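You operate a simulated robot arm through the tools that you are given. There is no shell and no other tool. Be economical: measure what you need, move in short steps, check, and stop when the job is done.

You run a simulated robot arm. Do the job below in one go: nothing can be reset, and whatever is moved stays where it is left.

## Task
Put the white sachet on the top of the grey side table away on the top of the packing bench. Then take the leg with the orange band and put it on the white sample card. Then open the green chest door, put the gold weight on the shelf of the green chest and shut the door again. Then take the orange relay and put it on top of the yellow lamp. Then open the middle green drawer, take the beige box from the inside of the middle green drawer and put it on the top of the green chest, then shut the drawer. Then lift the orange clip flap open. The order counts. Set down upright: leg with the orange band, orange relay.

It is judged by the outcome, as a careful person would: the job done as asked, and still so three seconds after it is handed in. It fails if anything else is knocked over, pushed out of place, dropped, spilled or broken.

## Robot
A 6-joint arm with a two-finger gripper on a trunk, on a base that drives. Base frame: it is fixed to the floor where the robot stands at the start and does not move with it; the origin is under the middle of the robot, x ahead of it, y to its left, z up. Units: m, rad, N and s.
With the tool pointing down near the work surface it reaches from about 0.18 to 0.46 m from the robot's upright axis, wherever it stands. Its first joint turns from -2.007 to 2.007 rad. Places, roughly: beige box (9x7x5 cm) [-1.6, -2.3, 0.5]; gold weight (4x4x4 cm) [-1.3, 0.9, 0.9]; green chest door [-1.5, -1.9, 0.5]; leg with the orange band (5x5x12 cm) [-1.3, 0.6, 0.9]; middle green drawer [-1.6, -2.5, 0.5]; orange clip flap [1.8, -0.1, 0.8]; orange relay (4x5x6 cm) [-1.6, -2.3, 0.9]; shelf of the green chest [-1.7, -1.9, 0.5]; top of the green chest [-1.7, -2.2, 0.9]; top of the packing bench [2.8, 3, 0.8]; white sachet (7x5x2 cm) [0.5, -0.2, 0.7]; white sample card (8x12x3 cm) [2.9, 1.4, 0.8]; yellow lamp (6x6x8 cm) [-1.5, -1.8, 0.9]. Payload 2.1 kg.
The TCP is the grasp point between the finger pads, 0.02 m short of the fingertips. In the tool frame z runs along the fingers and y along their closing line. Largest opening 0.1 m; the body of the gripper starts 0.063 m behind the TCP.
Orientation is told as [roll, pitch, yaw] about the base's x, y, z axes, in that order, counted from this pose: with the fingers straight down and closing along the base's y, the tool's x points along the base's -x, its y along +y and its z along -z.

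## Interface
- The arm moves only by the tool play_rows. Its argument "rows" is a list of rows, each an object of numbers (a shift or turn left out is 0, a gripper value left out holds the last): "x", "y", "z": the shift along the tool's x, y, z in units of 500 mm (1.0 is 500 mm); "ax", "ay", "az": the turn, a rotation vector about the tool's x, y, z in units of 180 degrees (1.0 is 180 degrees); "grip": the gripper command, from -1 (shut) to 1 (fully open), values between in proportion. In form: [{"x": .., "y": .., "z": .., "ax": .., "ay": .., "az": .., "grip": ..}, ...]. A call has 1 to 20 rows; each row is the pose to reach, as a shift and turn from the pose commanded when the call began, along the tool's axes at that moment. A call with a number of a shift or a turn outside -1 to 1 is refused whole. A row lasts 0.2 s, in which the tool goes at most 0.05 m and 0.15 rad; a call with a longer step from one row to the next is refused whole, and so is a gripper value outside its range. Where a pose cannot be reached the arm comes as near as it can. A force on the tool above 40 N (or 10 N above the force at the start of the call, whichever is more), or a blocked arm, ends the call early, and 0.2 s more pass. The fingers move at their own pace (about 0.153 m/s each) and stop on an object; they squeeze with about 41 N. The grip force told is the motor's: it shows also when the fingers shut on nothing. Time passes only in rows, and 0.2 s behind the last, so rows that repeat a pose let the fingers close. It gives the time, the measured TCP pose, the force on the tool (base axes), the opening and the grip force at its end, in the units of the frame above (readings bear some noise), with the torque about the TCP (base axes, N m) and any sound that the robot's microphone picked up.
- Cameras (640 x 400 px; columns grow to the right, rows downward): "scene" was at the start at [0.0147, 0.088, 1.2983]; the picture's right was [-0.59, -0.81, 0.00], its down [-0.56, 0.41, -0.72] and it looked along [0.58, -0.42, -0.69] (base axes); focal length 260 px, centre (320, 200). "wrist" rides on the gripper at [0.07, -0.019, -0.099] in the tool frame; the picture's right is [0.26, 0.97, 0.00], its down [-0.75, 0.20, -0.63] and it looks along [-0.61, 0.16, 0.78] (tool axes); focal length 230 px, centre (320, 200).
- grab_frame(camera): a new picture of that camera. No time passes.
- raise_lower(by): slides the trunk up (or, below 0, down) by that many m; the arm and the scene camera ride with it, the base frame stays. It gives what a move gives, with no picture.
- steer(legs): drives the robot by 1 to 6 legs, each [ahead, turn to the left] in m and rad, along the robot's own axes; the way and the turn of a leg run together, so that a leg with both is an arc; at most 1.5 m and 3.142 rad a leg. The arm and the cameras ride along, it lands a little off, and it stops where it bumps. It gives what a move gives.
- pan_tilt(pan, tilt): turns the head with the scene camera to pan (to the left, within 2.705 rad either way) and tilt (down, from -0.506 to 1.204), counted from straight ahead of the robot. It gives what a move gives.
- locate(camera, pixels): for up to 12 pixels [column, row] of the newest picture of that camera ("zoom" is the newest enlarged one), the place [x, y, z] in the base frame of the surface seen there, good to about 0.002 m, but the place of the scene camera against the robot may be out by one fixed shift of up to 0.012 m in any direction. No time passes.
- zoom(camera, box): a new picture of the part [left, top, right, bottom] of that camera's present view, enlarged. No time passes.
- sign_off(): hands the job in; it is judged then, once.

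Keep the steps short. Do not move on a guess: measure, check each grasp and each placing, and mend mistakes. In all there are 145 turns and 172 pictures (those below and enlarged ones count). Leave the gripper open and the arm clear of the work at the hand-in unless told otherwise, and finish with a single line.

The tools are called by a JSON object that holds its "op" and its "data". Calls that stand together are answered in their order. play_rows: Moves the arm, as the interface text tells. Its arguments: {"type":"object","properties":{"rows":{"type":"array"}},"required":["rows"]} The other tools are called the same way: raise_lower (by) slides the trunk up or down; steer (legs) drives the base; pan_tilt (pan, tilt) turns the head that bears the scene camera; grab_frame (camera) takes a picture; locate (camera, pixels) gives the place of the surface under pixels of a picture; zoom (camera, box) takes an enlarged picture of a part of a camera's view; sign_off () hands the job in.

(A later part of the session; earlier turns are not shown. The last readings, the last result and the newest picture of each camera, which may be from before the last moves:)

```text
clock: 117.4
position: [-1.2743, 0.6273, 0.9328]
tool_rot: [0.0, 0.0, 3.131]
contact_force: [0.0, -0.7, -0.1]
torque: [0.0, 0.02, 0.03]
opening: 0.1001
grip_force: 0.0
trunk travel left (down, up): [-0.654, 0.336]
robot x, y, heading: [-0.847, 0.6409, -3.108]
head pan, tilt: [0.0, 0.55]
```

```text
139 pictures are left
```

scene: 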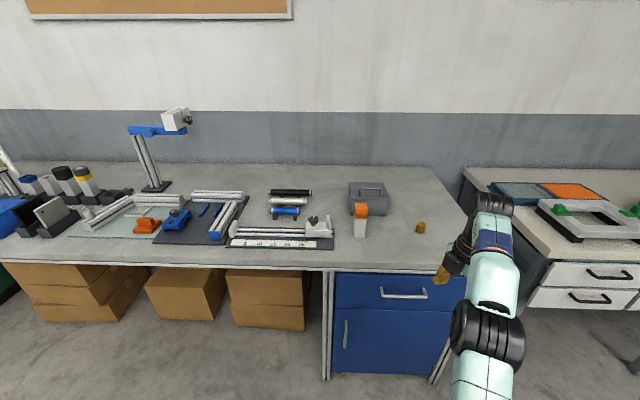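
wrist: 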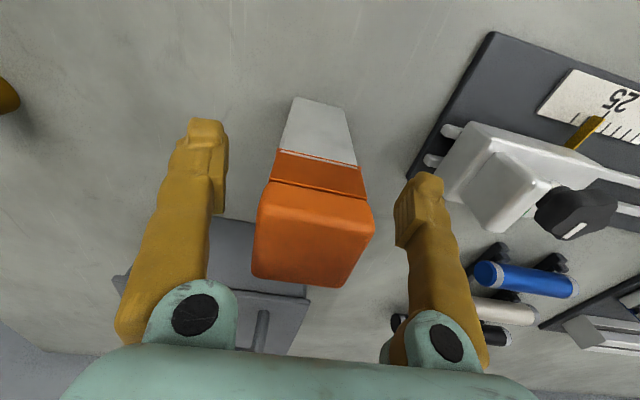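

Leg is centred between the fingers. I close, and then lift gently.

{"op": "play_rows", "data": {"rows": [{"grip": -1}, {}, {}, {}, {"z": -0.04}, {"z": -0.1}, {"z": -0.16}]}}

{"op": "grab_frame", "data": {"camera": "wrist"}}

```text
clock: 119.0
position: [-1.2733, 0.632, 1.0125]
tool_rot: [0.001, 0.002, 3.132]
contact_force: [-0.1, 1.5, -1.4]
torque: [0.04, 0.0, -0.01]
opening: 0.0391
grip_force: 41.0
trunk travel left (down, up): [-0.654, 0.336]
robot x, y, heading: [-0.8459, 0.6438, -3.111]
head pan, tilt: [0.0, 0.55]
```

```text
138 pictures are left
```

wrist: 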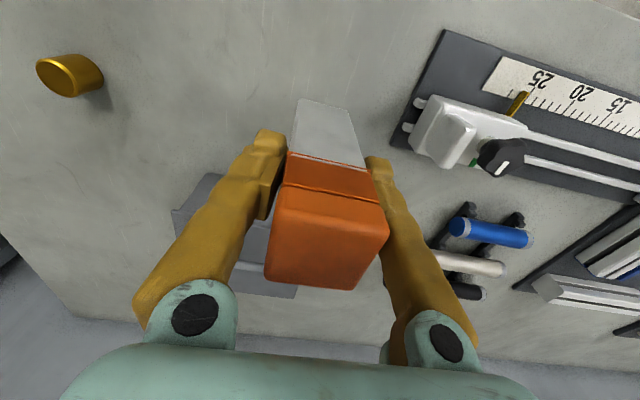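

Leg is held (0.039). I back off and drive the same way to the sample card.

{"op": "steer", "data": {"legs": [[-0.36, 0], [0, -1.602], [1.36, 0], [0, -1.571]]}}

```text
clock: 135.6
position: [-0.0329, 2.0342, 1.0123]
tool_rot: [0.0, 0.001, -0.063]
contact_force: [0.4, -0.1, -1.9]
torque: [0.01, -0.01, -0.01]
opening: 0.0387
grip_force: 40.5
trunk travel left (down, up): [-0.654, 0.336]
robot x, y, heading: [-0.4582, 2.0458, -0.024]
head pan, tilt: [0.0, 0.55]
```

{"op": "steer", "data": {"legs": [[1.5, -0.005], [1.5, 0]]}}

{"op": "pan_tilt", "data": {"pan": -0.9, "tilt": 0.7}}

{"op": "grab_frame", "data": {"camera": "scene"}}

```text
clock: 149.8
position: [2.9082, 1.9213, 1.012]
tool_rot: [-0.001, -0.001, -0.094]
contact_force: [0.7, -0.1, -2.0]
torque: [0.01, -0.04, -0.02]
opening: 0.039
grip_force: 41.9
trunk travel left (down, up): [-0.654, 0.336]
robot x, y, heading: [2.4807, 1.9435, -0.051]
head pan, tilt: [0.0, 0.55]
```

```text
clock: 151.0
position: [2.9092, 1.9206, 1.0125]
tool_rot: [-0.001, 0.002, -0.092]
contact_force: [-0.9, 0.0, -2.4]
torque: [-0.04, 0.03, 0.02]
opening: 0.0386
grip_force: 40.6
trunk travel left (down, up): [-0.654, 0.336]
robot x, y, heading: [2.4817, 1.9467, -0.056]
head pan, tilt: [-0.901, 0.7]
```

```text
137 pictures are left
```

scene: 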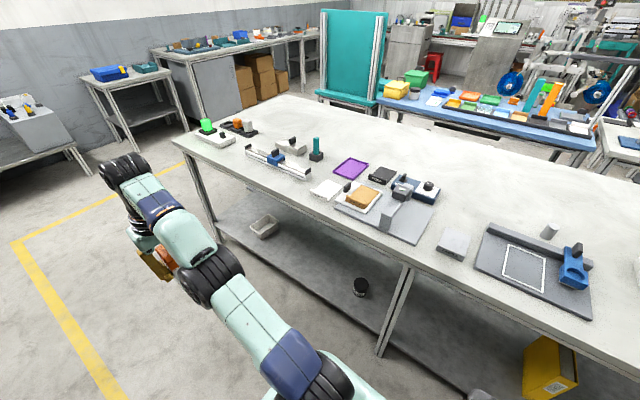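

{"op": "zoom", "data": {"camera": "scene", "box": [280, 140, 420, 228]}}

{"op": "locate", "data": {"camera": "zoom", "pixels": [[205, 205], [140, 220], [215, 185], [290, 215], [200, 245], [180, 275], [300, 190], [140, 140], [260, 260]]}}

```text
4.55 times, centred on (350, 184) of scene
```

zoom: 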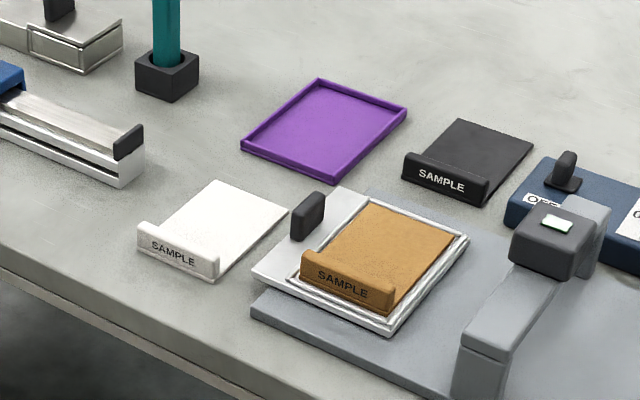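

```text
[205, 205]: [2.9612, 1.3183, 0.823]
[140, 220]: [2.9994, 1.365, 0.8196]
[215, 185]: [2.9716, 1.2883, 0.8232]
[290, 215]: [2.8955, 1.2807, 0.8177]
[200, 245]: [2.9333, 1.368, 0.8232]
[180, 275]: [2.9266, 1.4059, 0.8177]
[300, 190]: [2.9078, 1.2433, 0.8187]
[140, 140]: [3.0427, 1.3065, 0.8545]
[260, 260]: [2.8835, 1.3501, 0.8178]
```

The white card: flat top z≈0.823 spanning x≈2.90–2.99, y≈1.28–1.38, with a raised label edge at y≈1.39. I raise the trunk a little, drive in front and look from the wrist.

{"op": "raise_lower", "data": {"by": 0.06}}

{"op": "steer", "data": {"legs": [[0, -0.348], [0.5, 0], [0, -1.167]]}}

{"op": "grab_frame", "data": {"camera": "wrist"}}

{"op": "pan_tilt", "data": {"pan": 0.3, "tilt": 0.85}}

{"op": "grab_frame", "data": {"camera": "scene"}}

```text
clock: 152.0
position: [2.9088, 1.9204, 1.0728]
tool_rot: [0.001, 0.0, -0.094]
contact_force: [0.4, 0.0, -1.8]
torque: [-0.01, 0.03, -0.04]
opening: 0.0389
grip_force: 41.5
trunk travel left (down, up): [-0.714, 0.276]
robot x, y, heading: [2.484, 1.9495, -0.051]
head pan, tilt: [-0.901, 0.7]
```

```text
clock: 159.0
position: [2.9396, 1.3263, 1.0737]
tool_rot: [0.001, 0.001, -1.618]
contact_force: [-0.4, 0.2, -2.6]
torque: [0.02, 0.0, 0.01]
opening: 0.0388
grip_force: 41.2
trunk travel left (down, up): [-0.714, 0.276]
robot x, y, heading: [2.946, 1.7527, -1.574]
head pan, tilt: [-0.901, 0.7]
```

```text
135 pictures are left
```

wrist: 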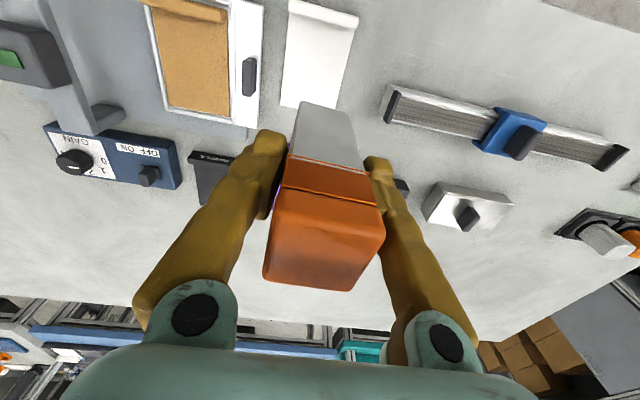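

```text
clock: 160.4
position: [2.9406, 1.3272, 1.0729]
tool_rot: [-0.001, 0.0, -1.618]
contact_force: [0.3, 0.8, -2.9]
torque: [0.0, 0.0, -0.04]
opening: 0.0389
grip_force: 40.8
trunk travel left (down, up): [-0.714, 0.276]
robot x, y, heading: [2.9422, 1.7537, -1.574]
head pan, tilt: [0.3, 0.85]
```

```text
134 pictures are left
```

scene: 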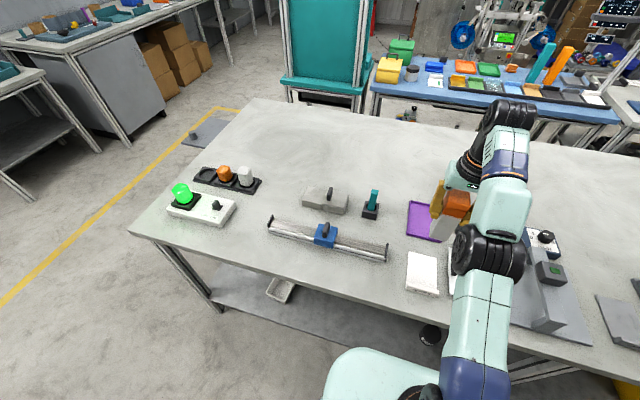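

Excellent landing. I locate the card from the wrist camera.

{"op": "locate", "data": {"camera": "wrist", "pixels": [[320, 60], [290, 40], [350, 45], [285, 100], [335, 105], [300, 75], [320, 8], [350, 22], [295, 3], [247, 75], [300, 22], [345, 80]]}}

{"op": "zoom", "data": {"camera": "wrist", "box": [240, 0, 400, 100]}}

```text
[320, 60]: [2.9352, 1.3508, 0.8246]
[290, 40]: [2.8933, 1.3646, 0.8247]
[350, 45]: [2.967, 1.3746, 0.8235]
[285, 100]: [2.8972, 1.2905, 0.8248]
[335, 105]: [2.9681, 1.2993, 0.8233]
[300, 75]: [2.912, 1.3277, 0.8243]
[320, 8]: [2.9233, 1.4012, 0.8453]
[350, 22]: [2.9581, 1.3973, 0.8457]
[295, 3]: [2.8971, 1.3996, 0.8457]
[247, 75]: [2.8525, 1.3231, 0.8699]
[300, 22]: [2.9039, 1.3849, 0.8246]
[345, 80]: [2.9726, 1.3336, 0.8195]
```

```text
4.00 times, centred on (320, 50) of wrist
```

zoom: 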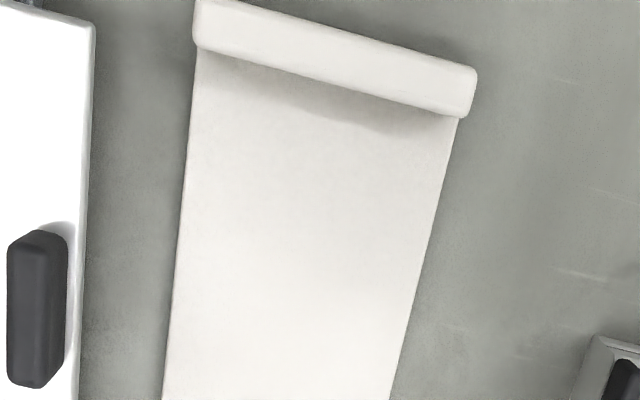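

Card flat: x 2.892–2.970, y 1.285–1.385, z 0.8245. I place the leg at (2.932,1.335): move over and descend to about 5 mm above.

{"op": "play_rows", "data": {"rows": [{"x": 0.013, "y": -0.017, "z": 0.02}, {"x": 0.013, "y": -0.017, "z": 0.09}, {"x": 0.013, "y": -0.017, "z": 0.17}, {"x": 0.013, "y": -0.017, "z": 0.25}, {"x": 0.013, "y": -0.017, "z": 0.3}, {"x": 0.013, "y": -0.017, "z": 0.315}, {"x": 0.013, "y": -0.017, "z": 0.315}]}}

{"op": "grab_frame", "data": {"camera": "wrist"}}

{"op": "zoom", "data": {"camera": "scene", "box": [360, 160, 520, 310]}}

```text
clock: 162.0
position: [2.9324, 1.3334, 0.9139]
tool_rot: [0.0, 0.0, -1.617]
contact_force: [-0.7, -0.5, -2.1]
torque: [0.01, -0.01, 0.03]
opening: 0.0387
grip_force: 41.0
trunk travel left (down, up): [-0.714, 0.276]
robot x, y, heading: [2.9416, 1.7503, -1.568]
head pan, tilt: [0.3, 0.85]
```

```text
132 pictures are left
```

wrist: 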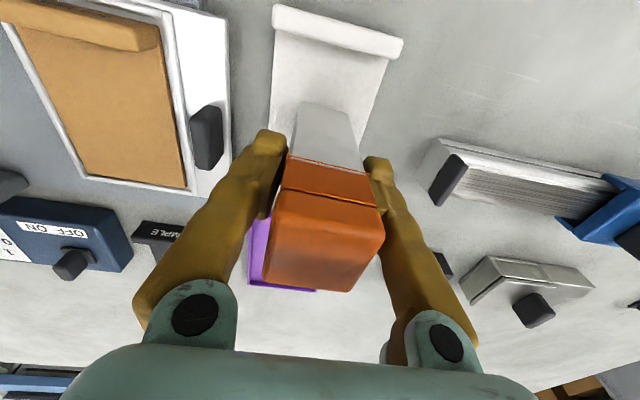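

```text
2.67 times, centred on (440, 235) of scene
```

zoom: 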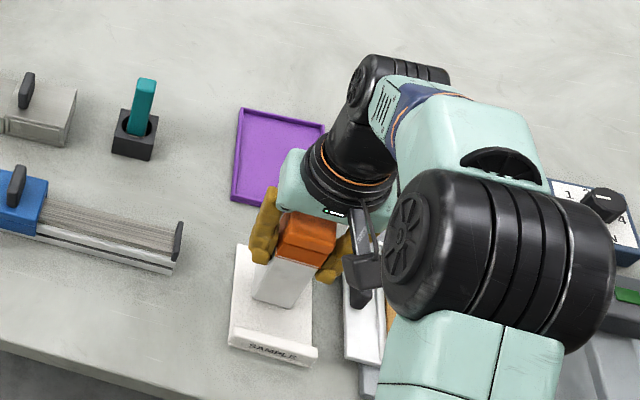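

Well over the card. I lower in 2 mm steps until contact.

{"op": "play_rows", "data": {"rows": [{"z": 0.004}, {"z": 0.008}, {"z": 0.01}, {"z": 0.01}]}}

```text
clock: 163.0
position: [2.9319, 1.3346, 0.9082]
tool_rot: [-0.001, -0.001, -1.617]
contact_force: [-0.9, 0.8, -2.6]
torque: [0.04, 0.0, 0.02]
opening: 0.0388
grip_force: 40.9
trunk travel left (down, up): [-0.714, 0.276]
robot x, y, heading: [2.9448, 1.7533, -1.571]
head pan, tilt: [0.3, 0.85]
```

{"op": "play_rows", "data": {"rows": [{"z": 0.002}, {"z": 0.004}, {"z": 0.004}]}}

```text
clock: 163.8
position: [2.9297, 1.3345, 0.9087]
tool_rot: [0.002, -0.003, -1.618]
contact_force: [-0.5, 0.4, 2.7]
torque: [-0.08, -0.07, 0.01]
opening: 0.0387
grip_force: 41.3
trunk travel left (down, up): [-0.714, 0.276]
robot x, y, heading: [2.9429, 1.7524, -1.571]
head pan, tilt: [0.3, 0.85]
```

Contact (force went from -2.6 to +2.7). I open partly and rise.

{"op": "play_rows", "data": {"rows": [{"grip": 0.3}, {}, {}, {"z": -0.06}, {"z": -0.14}, {"z": -0.22}, {"z": -0.28}]}}

{"op": "grab_frame", "data": {"camera": "wrist"}}

{"op": "zoom", "data": {"camera": "scene", "box": [360, 160, 520, 310]}}

```text
clock: 165.4
position: [2.9311, 1.3337, 1.053]
tool_rot: [0.0, 0.001, -1.619]
contact_force: [-0.4, 0.3, 1.3]
torque: [-0.01, 0.0, 0.0]
opening: 0.0652
grip_force: 0.0
trunk travel left (down, up): [-0.714, 0.276]
robot x, y, heading: [2.9444, 1.7524, -1.574]
head pan, tilt: [0.3, 0.85]
```

```text
130 pictures are left
```

wrist: 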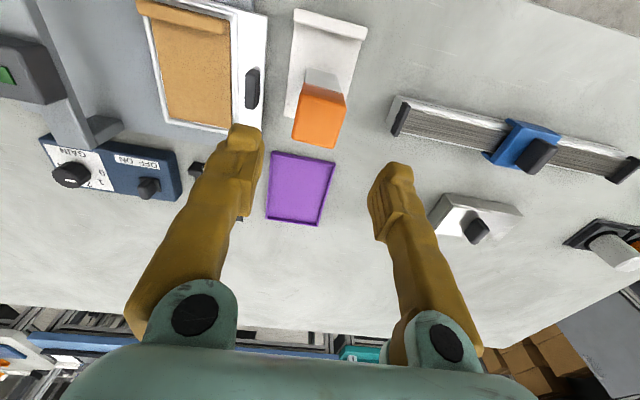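

```text
2.67 times, centred on (440, 235) of scene
```

zoom: 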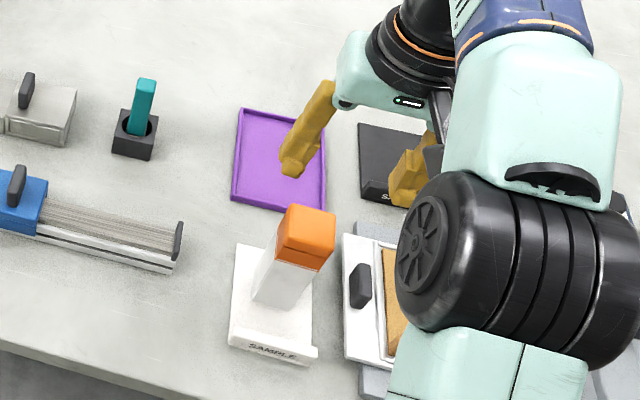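

The leg stands upright on the card. Next: the green chest. I back off and return along the aisle, then down the corridor and look toward the chest.

{"op": "steer", "data": {"legs": [[-0.27, 0], [0, -1.571], [1.5, 0], [0.5, 0]]}}

```text
clock: 180.4
position: [0.5787, 2.0195, 1.0508]
tool_rot: [0.0, 0.001, 3.109]
contact_force: [-0.2, 0.8, -0.1]
torque: [-0.01, 0.0, -0.01]
opening: 0.0651
grip_force: 0.1
trunk travel left (down, up): [-0.714, 0.276]
robot x, y, heading: [1.0005, 2.014, -3.127]
head pan, tilt: [0.3, 0.85]
```

{"op": "steer", "data": {"legs": [[1.5, 0], [0, 1.556], [1.5, 0]]}}

{"op": "pan_tilt", "data": {"pan": 0, "tilt": 0.45}}

{"op": "grab_frame", "data": {"camera": "scene"}}

{"op": "pan_tilt", "data": {"pan": -0.7, "tilt": 0.45}}

{"op": "grab_frame", "data": {"camera": "scene"}}

```text
clock: 198.4
position: [-0.4431, 0.1015, 1.0519]
tool_rot: [-0.001, 0.001, -1.582]
contact_force: [0.1, -0.8, -0.1]
torque: [-0.03, 0.03, -0.01]
opening: 0.065
grip_force: 0.0
trunk travel left (down, up): [-0.714, 0.276]
robot x, y, heading: [-0.4432, 0.5201, -1.538]
head pan, tilt: [0.3, 0.85]
```

```text
clock: 199.3
position: [-0.4432, 0.099, 1.0517]
tool_rot: [-0.001, 0.0, -1.582]
contact_force: [0.0, 0.2, 0.4]
torque: [0.03, 0.02, 0.01]
opening: 0.065
grip_force: 0.0
trunk travel left (down, up): [-0.714, 0.276]
robot x, y, heading: [-0.4454, 0.5194, -1.542]
head pan, tilt: [0.0, 0.45]
```

```text
128 pictures are left
```

scene: 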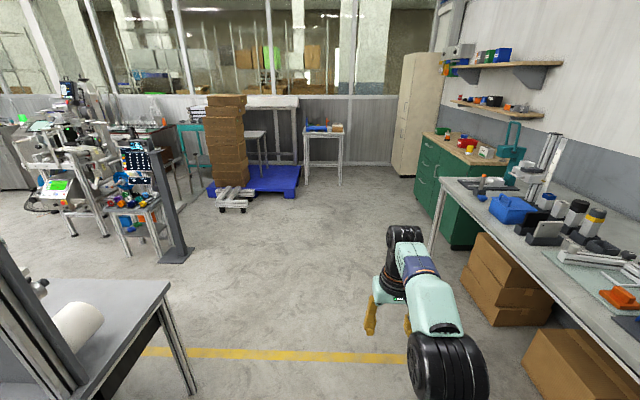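

```text
clock: 200.4
position: [-0.4432, 0.1005, 1.0517]
tool_rot: [0.0, 0.0, -1.582]
contact_force: [0.3, 0.7, -0.7]
torque: [0.02, 0.0, 0.03]
opening: 0.0648
grip_force: 0.1
trunk travel left (down, up): [-0.714, 0.276]
robot x, y, heading: [-0.4487, 0.5196, -1.537]
head pan, tilt: [-0.7, 0.45]
```

```text
127 pictures are left
```

scene: 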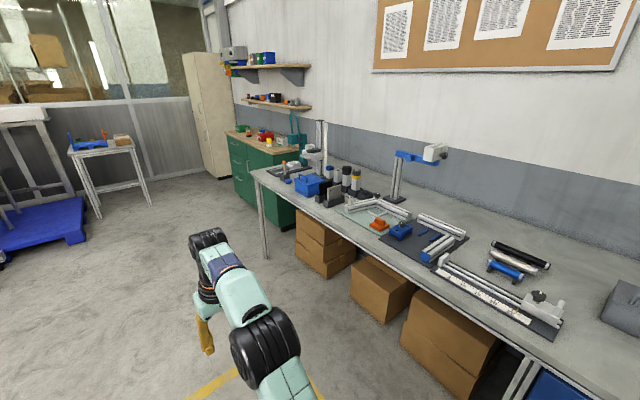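

The way to the chest is clear. I drive to about (-0.5,-2.0) and face it.

{"op": "steer", "data": {"legs": [[0, -0.05], [1.3, 0], [1.2, 0], [0, -1.555]]}}

{"op": "pan_tilt", "data": {"pan": 0, "tilt": 0.65}}

{"op": "grab_frame", "data": {"camera": "scene"}}

```text
clock: 217.0
position: [-0.9046, -2.0163, 1.0513]
tool_rot: [-0.001, 0.0, 3.118]
contact_force: [0.1, 0.2, 0.4]
torque: [0.02, -0.01, 0.02]
opening: 0.0648
grip_force: 0.1
trunk travel left (down, up): [-0.714, 0.276]
robot x, y, heading: [-0.4854, -2.0173, -3.119]
head pan, tilt: [-0.7, 0.45]
```

```text
clock: 218.1
position: [-0.9051, -2.0164, 1.0501]
tool_rot: [0.0, 0.0, 3.117]
contact_force: [-0.7, 0.1, 0.0]
torque: [-0.01, 0.01, -0.04]
opening: 0.0649
grip_force: 0.1
trunk travel left (down, up): [-0.714, 0.276]
robot x, y, heading: [-0.482, -2.0189, -3.12]
head pan, tilt: [0.0, 0.649]
```

```text
126 pictures are left
```

scene: 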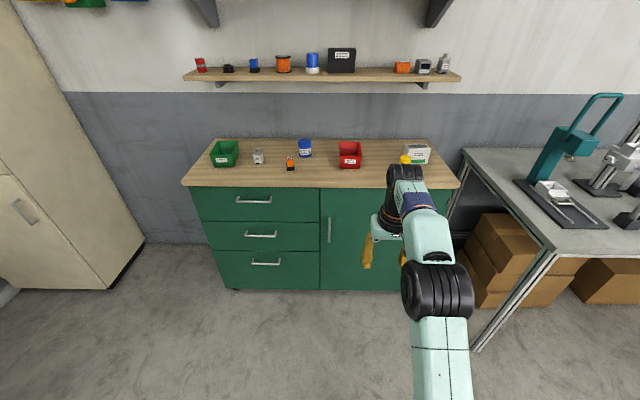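

{"op": "zoom", "data": {"camera": "scene", "box": [180, 130, 480, 300]}}

{"op": "locate", "data": {"camera": "scene", "pixels": [[329, 220], [329, 240], [322, 195], [322, 285], [262, 234], [244, 235], [276, 233], [340, 250], [290, 163], [406, 159], [183, 186], [458, 186]]}}

{"op": "locate", "data": {"camera": "scene", "pixels": [[425, 285], [223, 228], [320, 228], [345, 178], [290, 168], [405, 157], [235, 285], [462, 152], [550, 245], [480, 330], [260, 215], [265, 280]]}}

```text
2.13 times, centred on (330, 215) of scene
```

zoom: 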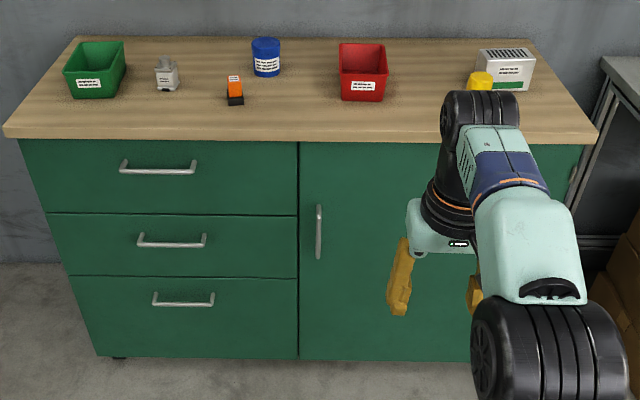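

```text
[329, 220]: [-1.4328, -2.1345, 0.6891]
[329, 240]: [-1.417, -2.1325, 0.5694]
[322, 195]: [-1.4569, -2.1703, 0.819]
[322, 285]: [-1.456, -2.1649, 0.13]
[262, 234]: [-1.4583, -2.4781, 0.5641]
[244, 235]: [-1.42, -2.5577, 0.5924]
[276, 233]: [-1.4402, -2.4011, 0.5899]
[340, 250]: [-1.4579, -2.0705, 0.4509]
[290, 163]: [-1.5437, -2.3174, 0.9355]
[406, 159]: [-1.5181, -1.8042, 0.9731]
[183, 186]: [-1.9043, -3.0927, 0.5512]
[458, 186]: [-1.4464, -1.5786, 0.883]
```

```text
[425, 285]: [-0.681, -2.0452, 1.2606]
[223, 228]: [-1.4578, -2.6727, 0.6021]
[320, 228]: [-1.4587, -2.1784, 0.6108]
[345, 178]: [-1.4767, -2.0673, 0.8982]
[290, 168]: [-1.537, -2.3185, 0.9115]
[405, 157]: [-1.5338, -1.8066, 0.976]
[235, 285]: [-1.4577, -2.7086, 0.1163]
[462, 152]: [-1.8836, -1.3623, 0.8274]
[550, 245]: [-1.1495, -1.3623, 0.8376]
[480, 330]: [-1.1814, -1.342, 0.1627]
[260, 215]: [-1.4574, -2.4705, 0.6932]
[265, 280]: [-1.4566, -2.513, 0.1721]
```

Door handle: vertical bar at about (-1.425,-2.133), z 0.57–0.70; hinge on the right (y≈-1.62). I'll first turn the tool to point forward, fingers closing horizontally, in free space here.

{"op": "play_rows", "data": {"rows": [{"ay": -0.045, "grip": 1}, {"ay": -0.09}, {"ay": -0.135}, {"ay": -0.18}, {"ay": -0.225}, {"ay": -0.27}, {"ay": -0.315}, {"ay": -0.36}, {"ay": -0.405}, {"ay": -0.45}, {"ay": -0.5}]}}

{"op": "raise_lower", "data": {"by": -0.4}}

{"op": "grab_frame", "data": {"camera": "scene"}}

{"op": "grab_frame", "data": {"camera": "wrist"}}

```text
refused: row 11 steps farther than a row can; nothing moved
```

```text
clock: 221.9
position: [-0.9049, -2.0164, 0.6511]
tool_rot: [0.0, -0.001, 3.121]
contact_force: [-0.2, -1.0, 0.6]
torque: [0.01, 0.01, 0.01]
opening: 0.0649
grip_force: 0.0
trunk travel left (down, up): [-0.314, 0.676]
robot x, y, heading: [-0.4852, -2.0182, -3.12]
head pan, tilt: [0.0, 0.649]
```

```text
124 pictures are left
```

scene: 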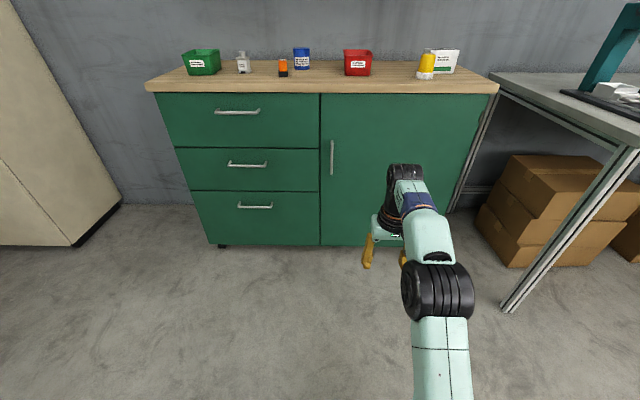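

```text
123 pictures are left
```

wrist: 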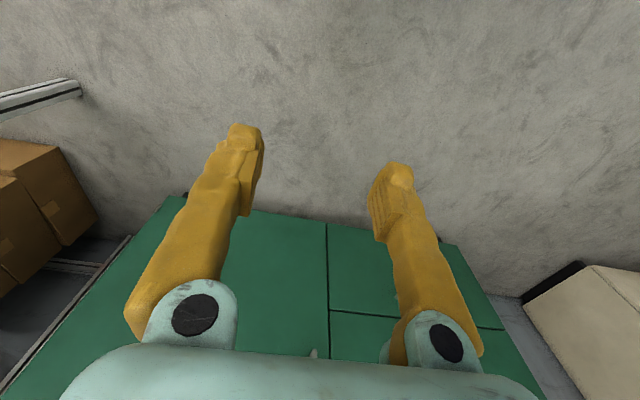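

The last row's step was too large. I retry with equal, smaller steps.

{"op": "play_rows", "data": {"rows": [{"ay": -0.0417, "grip": 1}, {"ay": -0.0833}, {"ay": -0.125}, {"ay": -0.1667}, {"ay": -0.2083}, {"ay": -0.25}, {"ay": -0.2917}, {"ay": -0.3333}, {"ay": -0.375}, {"ay": -0.4167}, {"ay": -0.4583}, {"ay": -0.5}, {"ay": -0.5}]}}

{"op": "locate", "data": {"camera": "scene", "pixels": [[333, 143], [333, 172], [320, 110], [320, 235], [325, 170], [265, 165], [230, 164], [247, 164], [480, 110], [445, 215], [426, 77], [426, 60]]}}

{"op": "zoom", "data": {"camera": "scene", "box": [290, 40, 490, 260]}}

```text
clock: 224.7
position: [-0.9411, -2.0168, 0.6429]
tool_rot: [-2.867, -1.57, -0.297]
contact_force: [-0.8, -0.4, -0.2]
torque: [-0.02, 0.02, -0.03]
opening: 0.1001
grip_force: 0.1
out of reach, approached as far as the arm can: row 7, 9, 10, 11, 12, 13
trunk travel left (down, up): [-0.314, 0.676]
robot x, y, heading: [-0.487, -2.0187, -3.119]
head pan, tilt: [0.0, 0.649]
```

```text
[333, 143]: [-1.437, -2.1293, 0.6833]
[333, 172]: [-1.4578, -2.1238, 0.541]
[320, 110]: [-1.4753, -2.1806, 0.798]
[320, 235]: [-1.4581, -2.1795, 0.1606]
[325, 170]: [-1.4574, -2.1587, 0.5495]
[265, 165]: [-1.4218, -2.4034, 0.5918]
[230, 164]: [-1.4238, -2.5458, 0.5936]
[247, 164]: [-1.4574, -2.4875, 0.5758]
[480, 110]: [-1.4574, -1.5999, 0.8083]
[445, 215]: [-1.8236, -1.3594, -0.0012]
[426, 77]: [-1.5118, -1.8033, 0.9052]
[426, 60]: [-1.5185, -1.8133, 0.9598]
```

```text
1.82 times, centred on (390, 150) of scene
```

zoom: 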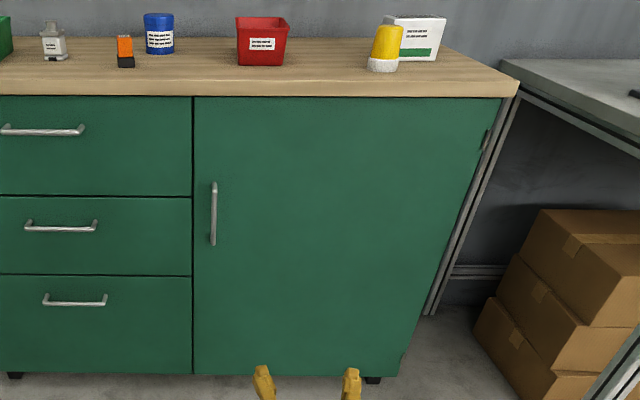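

The tool now points at the chest. I test how far back the arm can draw in this pose (needed for pulling), in free space.

{"op": "play_rows", "data": {"rows": [{"z": -0.08}, {"z": -0.16}, {"z": -0.24}, {"z": -0.32}, {"z": -0.4}, {"z": -0.48}]}}

{"op": "grab_frame", "data": {"camera": "scene"}}

{"op": "grab_frame", "data": {"camera": "wrist"}}

```text
clock: 226.1
position: [-0.897, -2.0652, 0.5701]
tool_rot: [-2.935, -1.57, -0.23]
contact_force: [-0.4, -0.2, 0.4]
torque: [-0.05, -0.04, 0.04]
opening: 0.0999
grip_force: 0.0
out of reach, approached as far as the arm can: row 1, 2, 3, 4, 5, 6
trunk travel left (down, up): [-0.314, 0.676]
robot x, y, heading: [-0.4828, -2.0236, -3.12]
head pan, tilt: [0.0, 0.649]
```

```text
121 pictures are left
```

scene: 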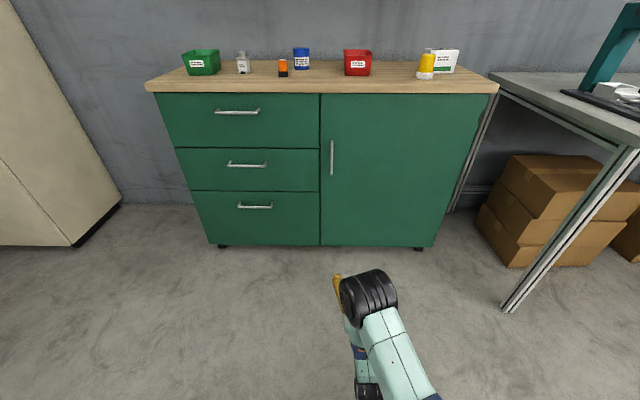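

```text
120 pictures are left
```

wrist: 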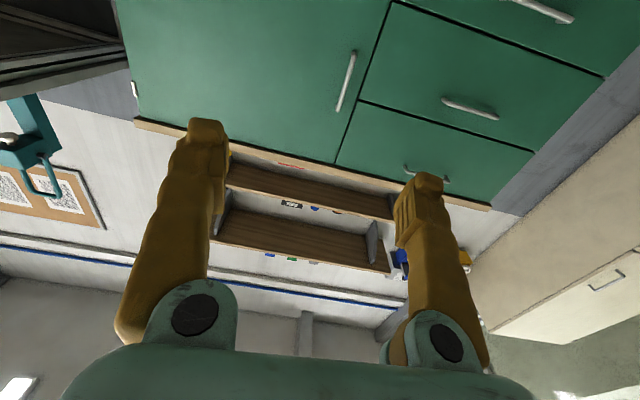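

Drawing back is limited to ~0.41 m here. I test how far forward it reaches (chest is still 0.5 m away).

{"op": "play_rows", "data": {"rows": [{"z": 0.08, "x": -0.07}, {"z": 0.16, "x": -0.12}, {"z": 0.24, "x": -0.12}, {"z": 0.32, "x": -0.12}, {"z": 0.4, "x": -0.12}, {"z": 0.48, "x": -0.12}, {"z": 0.56, "x": -0.12}]}}

```text
refused: row 1 steps farther than a row can; nothing moved
```

{"op": "play_rows", "data": {"rows": [{"z": 0.06, "x": -0.06}, {"z": 0.13, "x": -0.12}, {"z": 0.22, "x": -0.12}, {"z": 0.3, "x": -0.12}, {"z": 0.38, "x": -0.12}, {"z": 0.46, "x": -0.12}, {"z": 0.54, "x": -0.12}]}}

```text
clock: 227.7
position: [-1.1638, -2.0513, 0.6251]
tool_rot: [-0.479, -1.567, -2.686]
contact_force: [0.5, 0.1, -0.8]
torque: [-0.04, -0.03, -0.02]
opening: 0.1
grip_force: 0.1
trunk travel left (down, up): [-0.314, 0.676]
robot x, y, heading: [-0.484, -2.0167, -3.119]
head pan, tilt: [0.0, 0.649]
```

Reach forward is at least 0.68 m with the horizontal tool. I draw back 0.08, drive 0.27 ahead and look at the handle with the wrist camera.

{"op": "play_rows", "data": {"rows": [{"z": -0.08}, {"z": -0.16}, {"z": -0.2}]}}

{"op": "steer", "data": {"legs": [[0.27, 0]]}}

{"op": "grab_frame", "data": {"camera": "wrist"}}

{"op": "grab_frame", "data": {"camera": "scene"}}

```text
clock: 228.5
position: [-1.0648, -2.0533, 0.6244]
tool_rot: [-2.653, -1.57, -0.514]
contact_force: [0.2, -0.5, -0.6]
torque: [0.02, 0.03, 0.01]
opening: 0.1
grip_force: 0.0
trunk travel left (down, up): [-0.314, 0.676]
robot x, y, heading: [-0.484, -2.0183, -3.12]
head pan, tilt: [0.0, 0.649]
```

```text
clock: 230.4
position: [-1.3318, -2.0596, 0.6247]
tool_rot: [-1.854, -1.571, -1.312]
contact_force: [-0.1, -0.7, 0.0]
torque: [-0.05, -0.02, 0.02]
opening: 0.0996
grip_force: 0.1
trunk travel left (down, up): [-0.314, 0.676]
robot x, y, heading: [-0.753, -2.0252, -3.123]
head pan, tilt: [0.0, 0.649]
```

```text
119 pictures are left
```

wrist: 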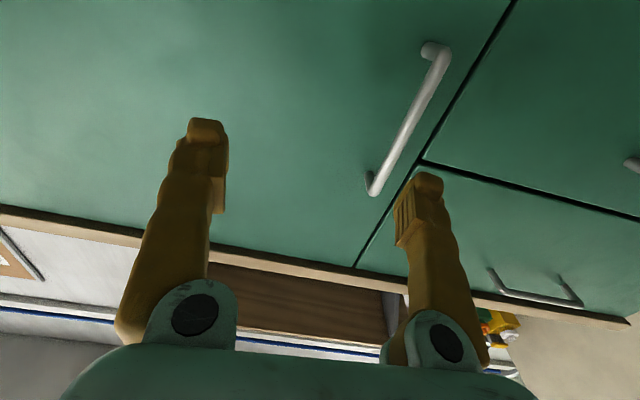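

```text
118 pictures are left
```

scene: 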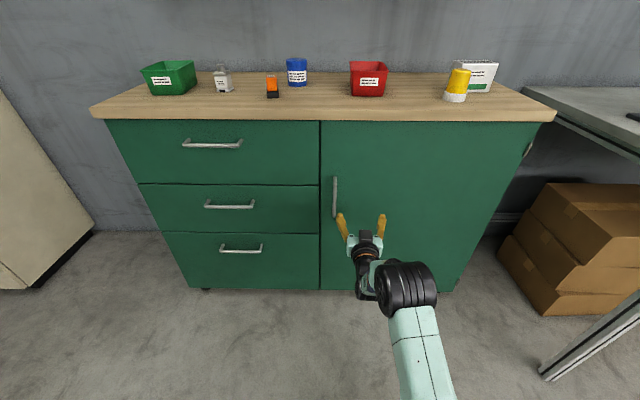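

{"op": "locate", "data": {"camera": "wrist", "pixels": [[435, 55], [410, 117], [385, 165], [375, 190], [350, 100], [440, 140], [375, 235], [300, 200]]}}

{"op": "locate", "data": {"camera": "scene", "pixels": [[335, 180], [335, 195], [335, 212], [300, 200], [228, 204], [420, 180], [527, 150], [322, 150]]}}

```text
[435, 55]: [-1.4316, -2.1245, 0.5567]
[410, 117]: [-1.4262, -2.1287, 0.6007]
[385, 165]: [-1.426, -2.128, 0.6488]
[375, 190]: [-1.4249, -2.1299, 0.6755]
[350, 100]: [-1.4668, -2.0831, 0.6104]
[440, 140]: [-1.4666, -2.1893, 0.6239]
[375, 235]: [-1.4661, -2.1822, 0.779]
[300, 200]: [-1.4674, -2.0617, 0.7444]
```

```text
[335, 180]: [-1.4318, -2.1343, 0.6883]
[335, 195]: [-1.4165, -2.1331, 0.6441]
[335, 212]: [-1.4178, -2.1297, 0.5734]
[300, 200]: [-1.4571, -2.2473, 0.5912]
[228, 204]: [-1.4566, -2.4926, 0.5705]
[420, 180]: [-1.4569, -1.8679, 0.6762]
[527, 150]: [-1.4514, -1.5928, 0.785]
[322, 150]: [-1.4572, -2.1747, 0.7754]
```

Bar centre ≈(-1.431,-2.1285), z 0.55–0.69; face at -1.467. I align y, advance over the bar, then close.

{"op": "play_rows", "data": {"rows": [{"y": 0.07}, {"y": 0.142}, {"y": 0.142, "z": 0.07}, {"y": 0.142, "z": 0.14}, {"y": 0.142, "z": 0.195}, {"y": 0.142, "z": 0.195}]}}

{"op": "grab_frame", "data": {"camera": "wrist"}}

```text
clock: 231.8
position: [-1.4295, -2.1259, 0.6245]
tool_rot: [-0.585, -1.568, -2.58]
contact_force: [-0.5, -0.3, -0.3]
torque: [0.01, 0.01, -0.04]
opening: 0.0998
grip_force: 0.0
trunk travel left (down, up): [-0.314, 0.676]
robot x, y, heading: [-0.7548, -2.0239, -3.121]
head pan, tilt: [0.0, 0.649]
```

```text
117 pictures are left
```

wrist: 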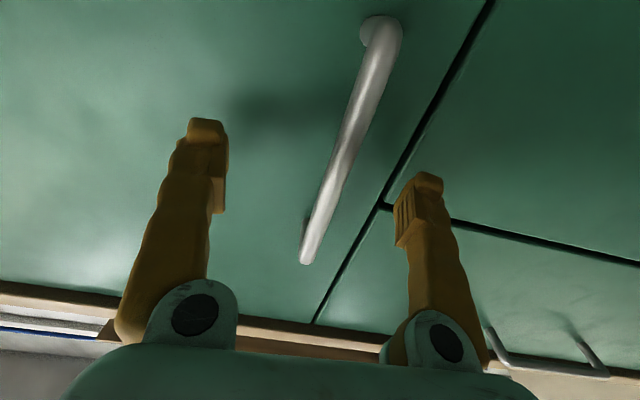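

The bar is between the fingers. I close on it and pull a first 5° along the door's arc.

{"op": "play_rows", "data": {"rows": [{"grip": -1}, {}, {}, {}, {"z": -0.03, "y": -0.003, "ax": -0.009}, {"z": -0.06, "y": -0.006, "ax": -0.018}, {"z": -0.091, "y": -0.01, "ax": -0.028}, {"z": -0.091, "y": -0.01, "ax": -0.028}]}}

{"op": "grab_frame", "data": {"camera": "scene"}}

```text
clock: 233.6
position: [-1.384, -2.1262, 0.6248]
tool_rot: [-1.428, -1.565, -1.645]
contact_force: [3.9, -23.8, -5.5]
torque: [-0.31, 0.03, 0.04]
opening: 0.0059
grip_force: 32.1
trunk travel left (down, up): [-0.314, 0.676]
robot x, y, heading: [-0.7526, -2.026, -3.117]
head pan, tilt: [0.0, 0.649]
```

```text
116 pictures are left
```

scene: 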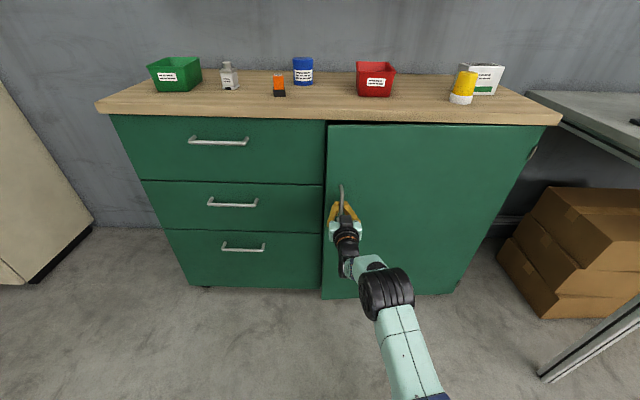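

The door moves well. I correct the side offset (about 4 mm) and continue along the arc to 20°.

{"op": "play_rows", "data": {"rows": [{"z": -0.03, "y": 0.002, "ax": -0.009}, {"z": -0.06, "y": 0.0, "ax": -0.018}, {"z": -0.09, "y": -0.004, "ax": -0.028}, {"z": -0.12, "y": -0.01, "ax": -0.037}, {"z": -0.15, "y": -0.017, "ax": -0.046}, {"z": -0.18, "y": -0.024, "ax": -0.056}, {"z": -0.21, "y": -0.033, "ax": -0.065}, {"z": -0.24, "y": -0.042, "ax": -0.074}, {"z": -0.267, "y": -0.051, "ax": -0.083}]}}

```text
clock: 235.6
position: [-1.2554, -2.0901, 0.6246]
tool_rot: [-1.138, -1.569, -1.677]
contact_force: [1.6, -4.6, -5.6]
torque: [0.01, -0.3, 0.0]
opening: 0.0058
grip_force: 31.5
trunk travel left (down, up): [-0.314, 0.676]
robot x, y, heading: [-0.7514, -2.0264, -3.123]
head pan, tilt: [0.0, 0.649]
```

Smooth, low forces. I continue to 30°.

{"op": "play_rows", "data": {"rows": [{"z": -0.03, "y": -0.003, "ax": -0.009}, {"z": -0.06, "y": -0.007, "ax": -0.018}, {"z": -0.091, "y": -0.012, "ax": -0.028}, {"z": -0.12, "y": -0.018, "ax": -0.037}, {"z": -0.15, "y": -0.025, "ax": -0.046}, {"z": -0.18, "y": -0.032, "ax": -0.056}]}}

{"op": "grab_frame", "data": {"camera": "scene"}}

```text
clock: 237.0
position: [-1.1703, -2.0476, 0.6258]
tool_rot: [-1.56, -1.566, -1.08]
contact_force: [10.8, -15.9, -1.4]
torque: [-0.07, -0.29, 0.01]
opening: 0.0058
grip_force: 31.9
trunk travel left (down, up): [-0.314, 0.676]
robot x, y, heading: [-0.751, -2.0212, -3.124]
head pan, tilt: [0.0, 0.649]
```

```text
115 pictures are left
```

scene: 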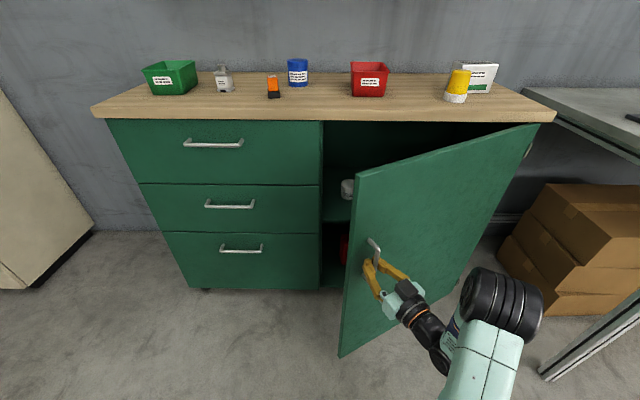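

Door is open by ~30°. I release, and back the base 0.06 m (the fingers clear the bar), then more.

{"op": "play_rows", "data": {"rows": [{"grip": 1}, {}, {}, {}]}}

{"op": "steer", "data": {"legs": [[-0.06, 0]]}}

{"op": "grab_frame", "data": {"camera": "wrist"}}

{"op": "grab_frame", "data": {"camera": "scene"}}

```text
clock: 238.0
position: [-1.1734, -2.045, 0.6251]
tool_rot: [-1.738, -1.57, -0.903]
contact_force: [0.2, -0.3, 0.7]
torque: [0.01, -0.01, 0.01]
opening: 0.1001
grip_force: 0.2
trunk travel left (down, up): [-0.314, 0.676]
robot x, y, heading: [-0.7503, -2.021, -3.126]
head pan, tilt: [0.0, 0.649]
```

```text
clock: 239.0
position: [-1.1134, -2.0449, 0.6249]
tool_rot: [-1.882, -1.57, -0.758]
contact_force: [0.2, -0.3, 0.3]
torque: [0.01, 0.02, 0.03]
opening: 0.0998
grip_force: 0.0
trunk travel left (down, up): [-0.314, 0.676]
robot x, y, heading: [-0.6924, -2.0203, -3.126]
head pan, tilt: [0.0, 0.649]
```

```text
114 pictures are left
```

wrist: 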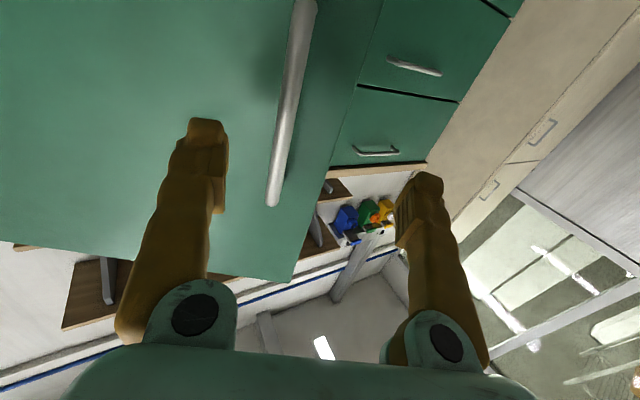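

```text
113 pictures are left
```

scene: 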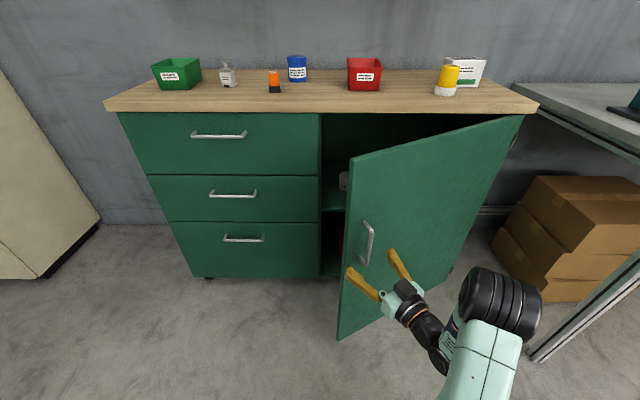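

Clear of the bar. I back 0.1 more and measure the door's free edge.

{"op": "steer", "data": {"legs": [[-0.1, 0]]}}

{"op": "grab_frame", "data": {"camera": "scene"}}

```text
clock: 240.1
position: [-1.0151, -2.0428, 0.6253]
tool_rot: [-1.893, -1.57, -0.745]
contact_force: [0.2, 0.5, 0.5]
torque: [0.04, -0.02, 0.01]
opening: 0.1
grip_force: 0.0
trunk travel left (down, up): [-0.314, 0.676]
robot x, y, heading: [-0.5939, -2.0213, -3.13]
head pan, tilt: [0.0, 0.649]
```

```text
112 pictures are left
```

scene: 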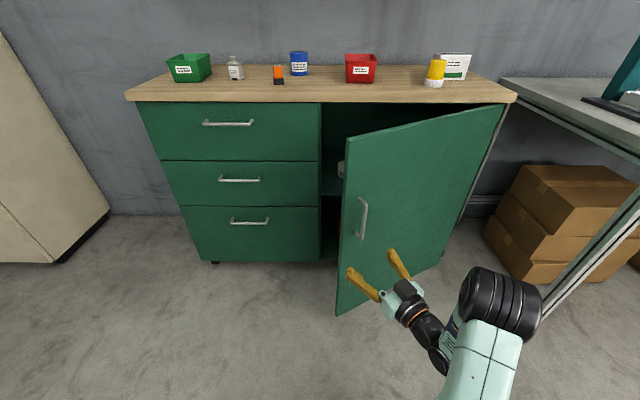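

{"op": "locate", "data": {"camera": "scene", "pixels": [[346, 150], [343, 210], [338, 300], [350, 160], [440, 140], [495, 110], [342, 170], [330, 195], [238, 180], [363, 220]]}}

```text
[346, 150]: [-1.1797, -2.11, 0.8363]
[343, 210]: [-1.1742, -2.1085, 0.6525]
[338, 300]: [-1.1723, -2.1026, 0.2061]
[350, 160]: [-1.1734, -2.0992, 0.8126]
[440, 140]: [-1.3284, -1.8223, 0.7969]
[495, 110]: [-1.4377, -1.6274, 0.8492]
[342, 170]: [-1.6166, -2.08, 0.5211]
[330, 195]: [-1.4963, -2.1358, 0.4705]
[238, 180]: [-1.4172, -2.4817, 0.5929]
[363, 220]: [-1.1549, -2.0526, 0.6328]
```

Free edge at ≈(-1.183,-2.105). I close the fingers, swing the tool to point slightly right, left of the door's edge, to (-1.10,-2.22).

{"op": "play_rows", "data": {"rows": [{"z": 0.053, "y": 0.038, "ax": 0.042, "grip": -1}, {"z": 0.107, "y": 0.076, "ax": 0.083}, {"z": 0.16, "y": 0.114, "ax": 0.125}, {"z": 0.213, "y": 0.152, "ax": 0.167}, {"z": 0.267, "y": 0.19, "ax": 0.208}, {"z": 0.32, "y": 0.228, "ax": 0.25}, {"z": 0.32, "y": 0.228, "ax": 0.25}]}}

{"op": "grab_frame", "data": {"camera": "scene"}}

```text
clock: 241.7
position: [-1.0971, -2.2179, 0.6218]
tool_rot: [-0.896, -1.567, -2.527]
contact_force: [-0.3, -0.2, -0.5]
torque: [0.01, 0.0, 0.02]
opening: 0.0002
grip_force: 29.6
trunk travel left (down, up): [-0.314, 0.676]
robot x, y, heading: [-0.5944, -2.0225, -3.126]
head pan, tilt: [0.0, 0.649]
```

```text
111 pictures are left
```

scene: 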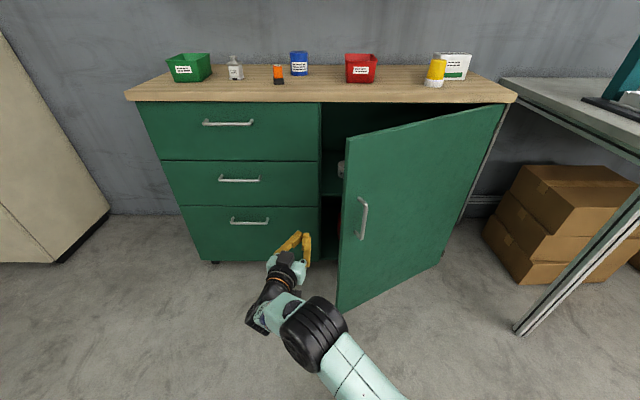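

Now I move in past the edge to (-1.25,-2.19), still beside the door.

{"op": "play_rows", "data": {"rows": [{"z": 0.08, "y": 0.008}, {"z": 0.16, "y": 0.016}, {"z": 0.24, "y": 0.024}, {"z": 0.31, "y": 0.032}, {"z": 0.31, "y": 0.032}]}}

{"op": "grab_frame", "data": {"camera": "scene"}}

```text
clock: 242.9
position: [-1.2241, -2.181, 0.6274]
tool_rot: [-1.311, -1.569, -2.109]
contact_force: [0.2, 0.3, 0.3]
torque: [0.0, -0.01, 0.0]
opening: 0.0001
grip_force: 29.8
out of reach, approached as far as the arm can: row 3, 4, 5
trunk travel left (down, up): [-0.314, 0.676]
robot x, y, heading: [-0.5948, -2.0209, -3.127]
head pan, tilt: [0.0, 0.649]
```

```text
110 pictures are left
```

scene: 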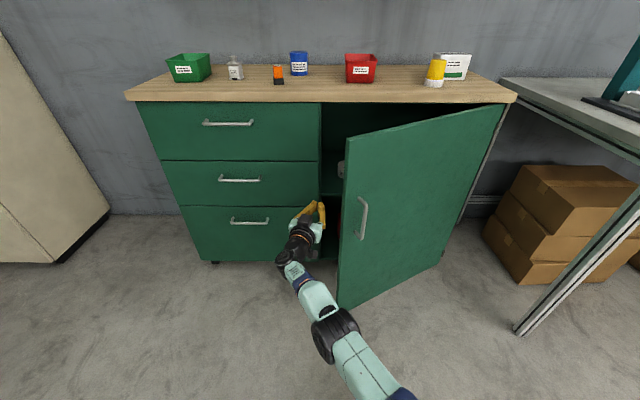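

The finger is 4 cm inside the door edge. I sweep it right/back along the arc to push the door further open.

{"op": "play_rows", "data": {"rows": [{"z": -0.006, "y": -0.065}, {"z": -0.013, "y": -0.13}, {"z": -0.038, "y": -0.176}, {"z": -0.063, "y": -0.222}, {"z": -0.089, "y": -0.269}, {"z": -0.114, "y": -0.315}, {"z": -0.138, "y": -0.359}, {"z": -0.163, "y": -0.403}, {"z": -0.187, "y": -0.447}, {"z": -0.211, "y": -0.491}]}}

{"op": "grab_frame", "data": {"camera": "scene"}}

```text
clock: 243.8
position: [-1.177, -2.1055, 0.6259]
tool_rot: [-0.411, -1.567, -2.994]
contact_force: [8.7, -11.5, 0.4]
torque: [-0.15, -0.1, -0.31]
opening: 0.0001
grip_force: 29.7
trunk travel left (down, up): [-0.314, 0.676]
robot x, y, heading: [-0.5905, -2.0186, -3.12]
head pan, tilt: [0.0, 0.649]
stopped in row 4: the force on the tool passed its limit at 44 N (the readings are from after the stop); the commanded pose is now the measured one
```

```text
109 pictures are left
```

scene: 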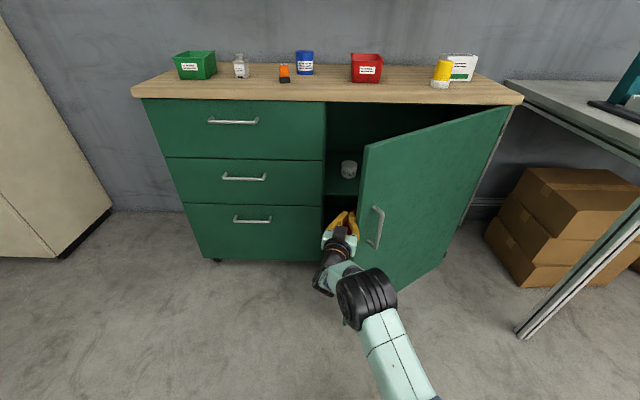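

The impact was a bit fast. I measure the edge again and go on slower.

{"op": "locate", "data": {"camera": "scene", "pixels": [[364, 165], [363, 195], [375, 160], [440, 140], [348, 170], [340, 195]]}}

{"op": "zoom", "data": {"camera": "scene", "box": [300, 130, 420, 260]}}

```text
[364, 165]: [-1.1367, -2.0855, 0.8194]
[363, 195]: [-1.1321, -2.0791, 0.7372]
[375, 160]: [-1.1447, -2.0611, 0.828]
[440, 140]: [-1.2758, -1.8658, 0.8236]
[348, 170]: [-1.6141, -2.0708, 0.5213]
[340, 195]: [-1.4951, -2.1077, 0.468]
```

```text
3.08 times, centred on (360, 195) of scene
```

zoom: 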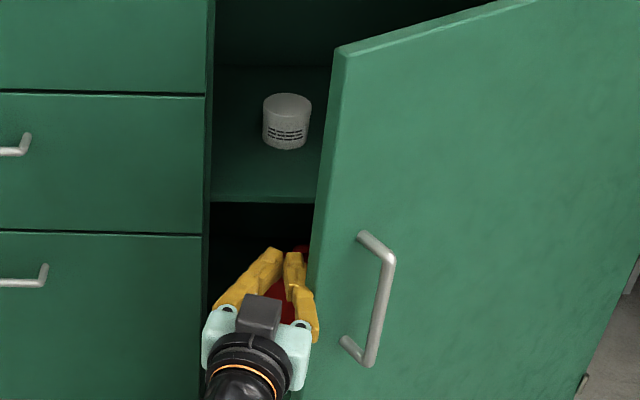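

Door at ~34°. I continue pushing slowly to 50°.

{"op": "play_rows", "data": {"rows": [{"z": -0.01, "y": -0.013}, {"z": -0.02, "y": -0.026}, {"z": -0.035, "y": -0.046}, {"z": -0.053, "y": -0.07}, {"z": -0.071, "y": -0.094}, {"z": -0.085, "y": -0.119}, {"z": -0.099, "y": -0.144}, {"z": -0.113, "y": -0.169}, {"z": -0.127, "y": -0.194}, {"z": -0.141, "y": -0.219}, {"z": -0.155, "y": -0.245}, {"z": -0.168, "y": -0.27}]}}

{"op": "grab_frame", "data": {"camera": "scene"}}

```text
clock: 246.4
position: [-1.0581, -1.9959, 0.6284]
tool_rot: [1.615, -1.569, 1.258]
contact_force: [0.1, 0.2, -0.6]
torque: [0.03, -0.02, 0.03]
opening: 0.0
grip_force: 29.0
trunk travel left (down, up): [-0.314, 0.676]
robot x, y, heading: [-0.5918, -2.0226, -3.119]
head pan, tilt: [0.0, 0.649]
```

```text
107 pictures are left
```

scene: 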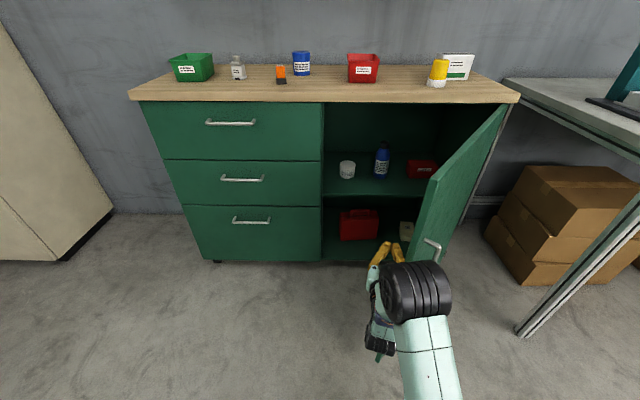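

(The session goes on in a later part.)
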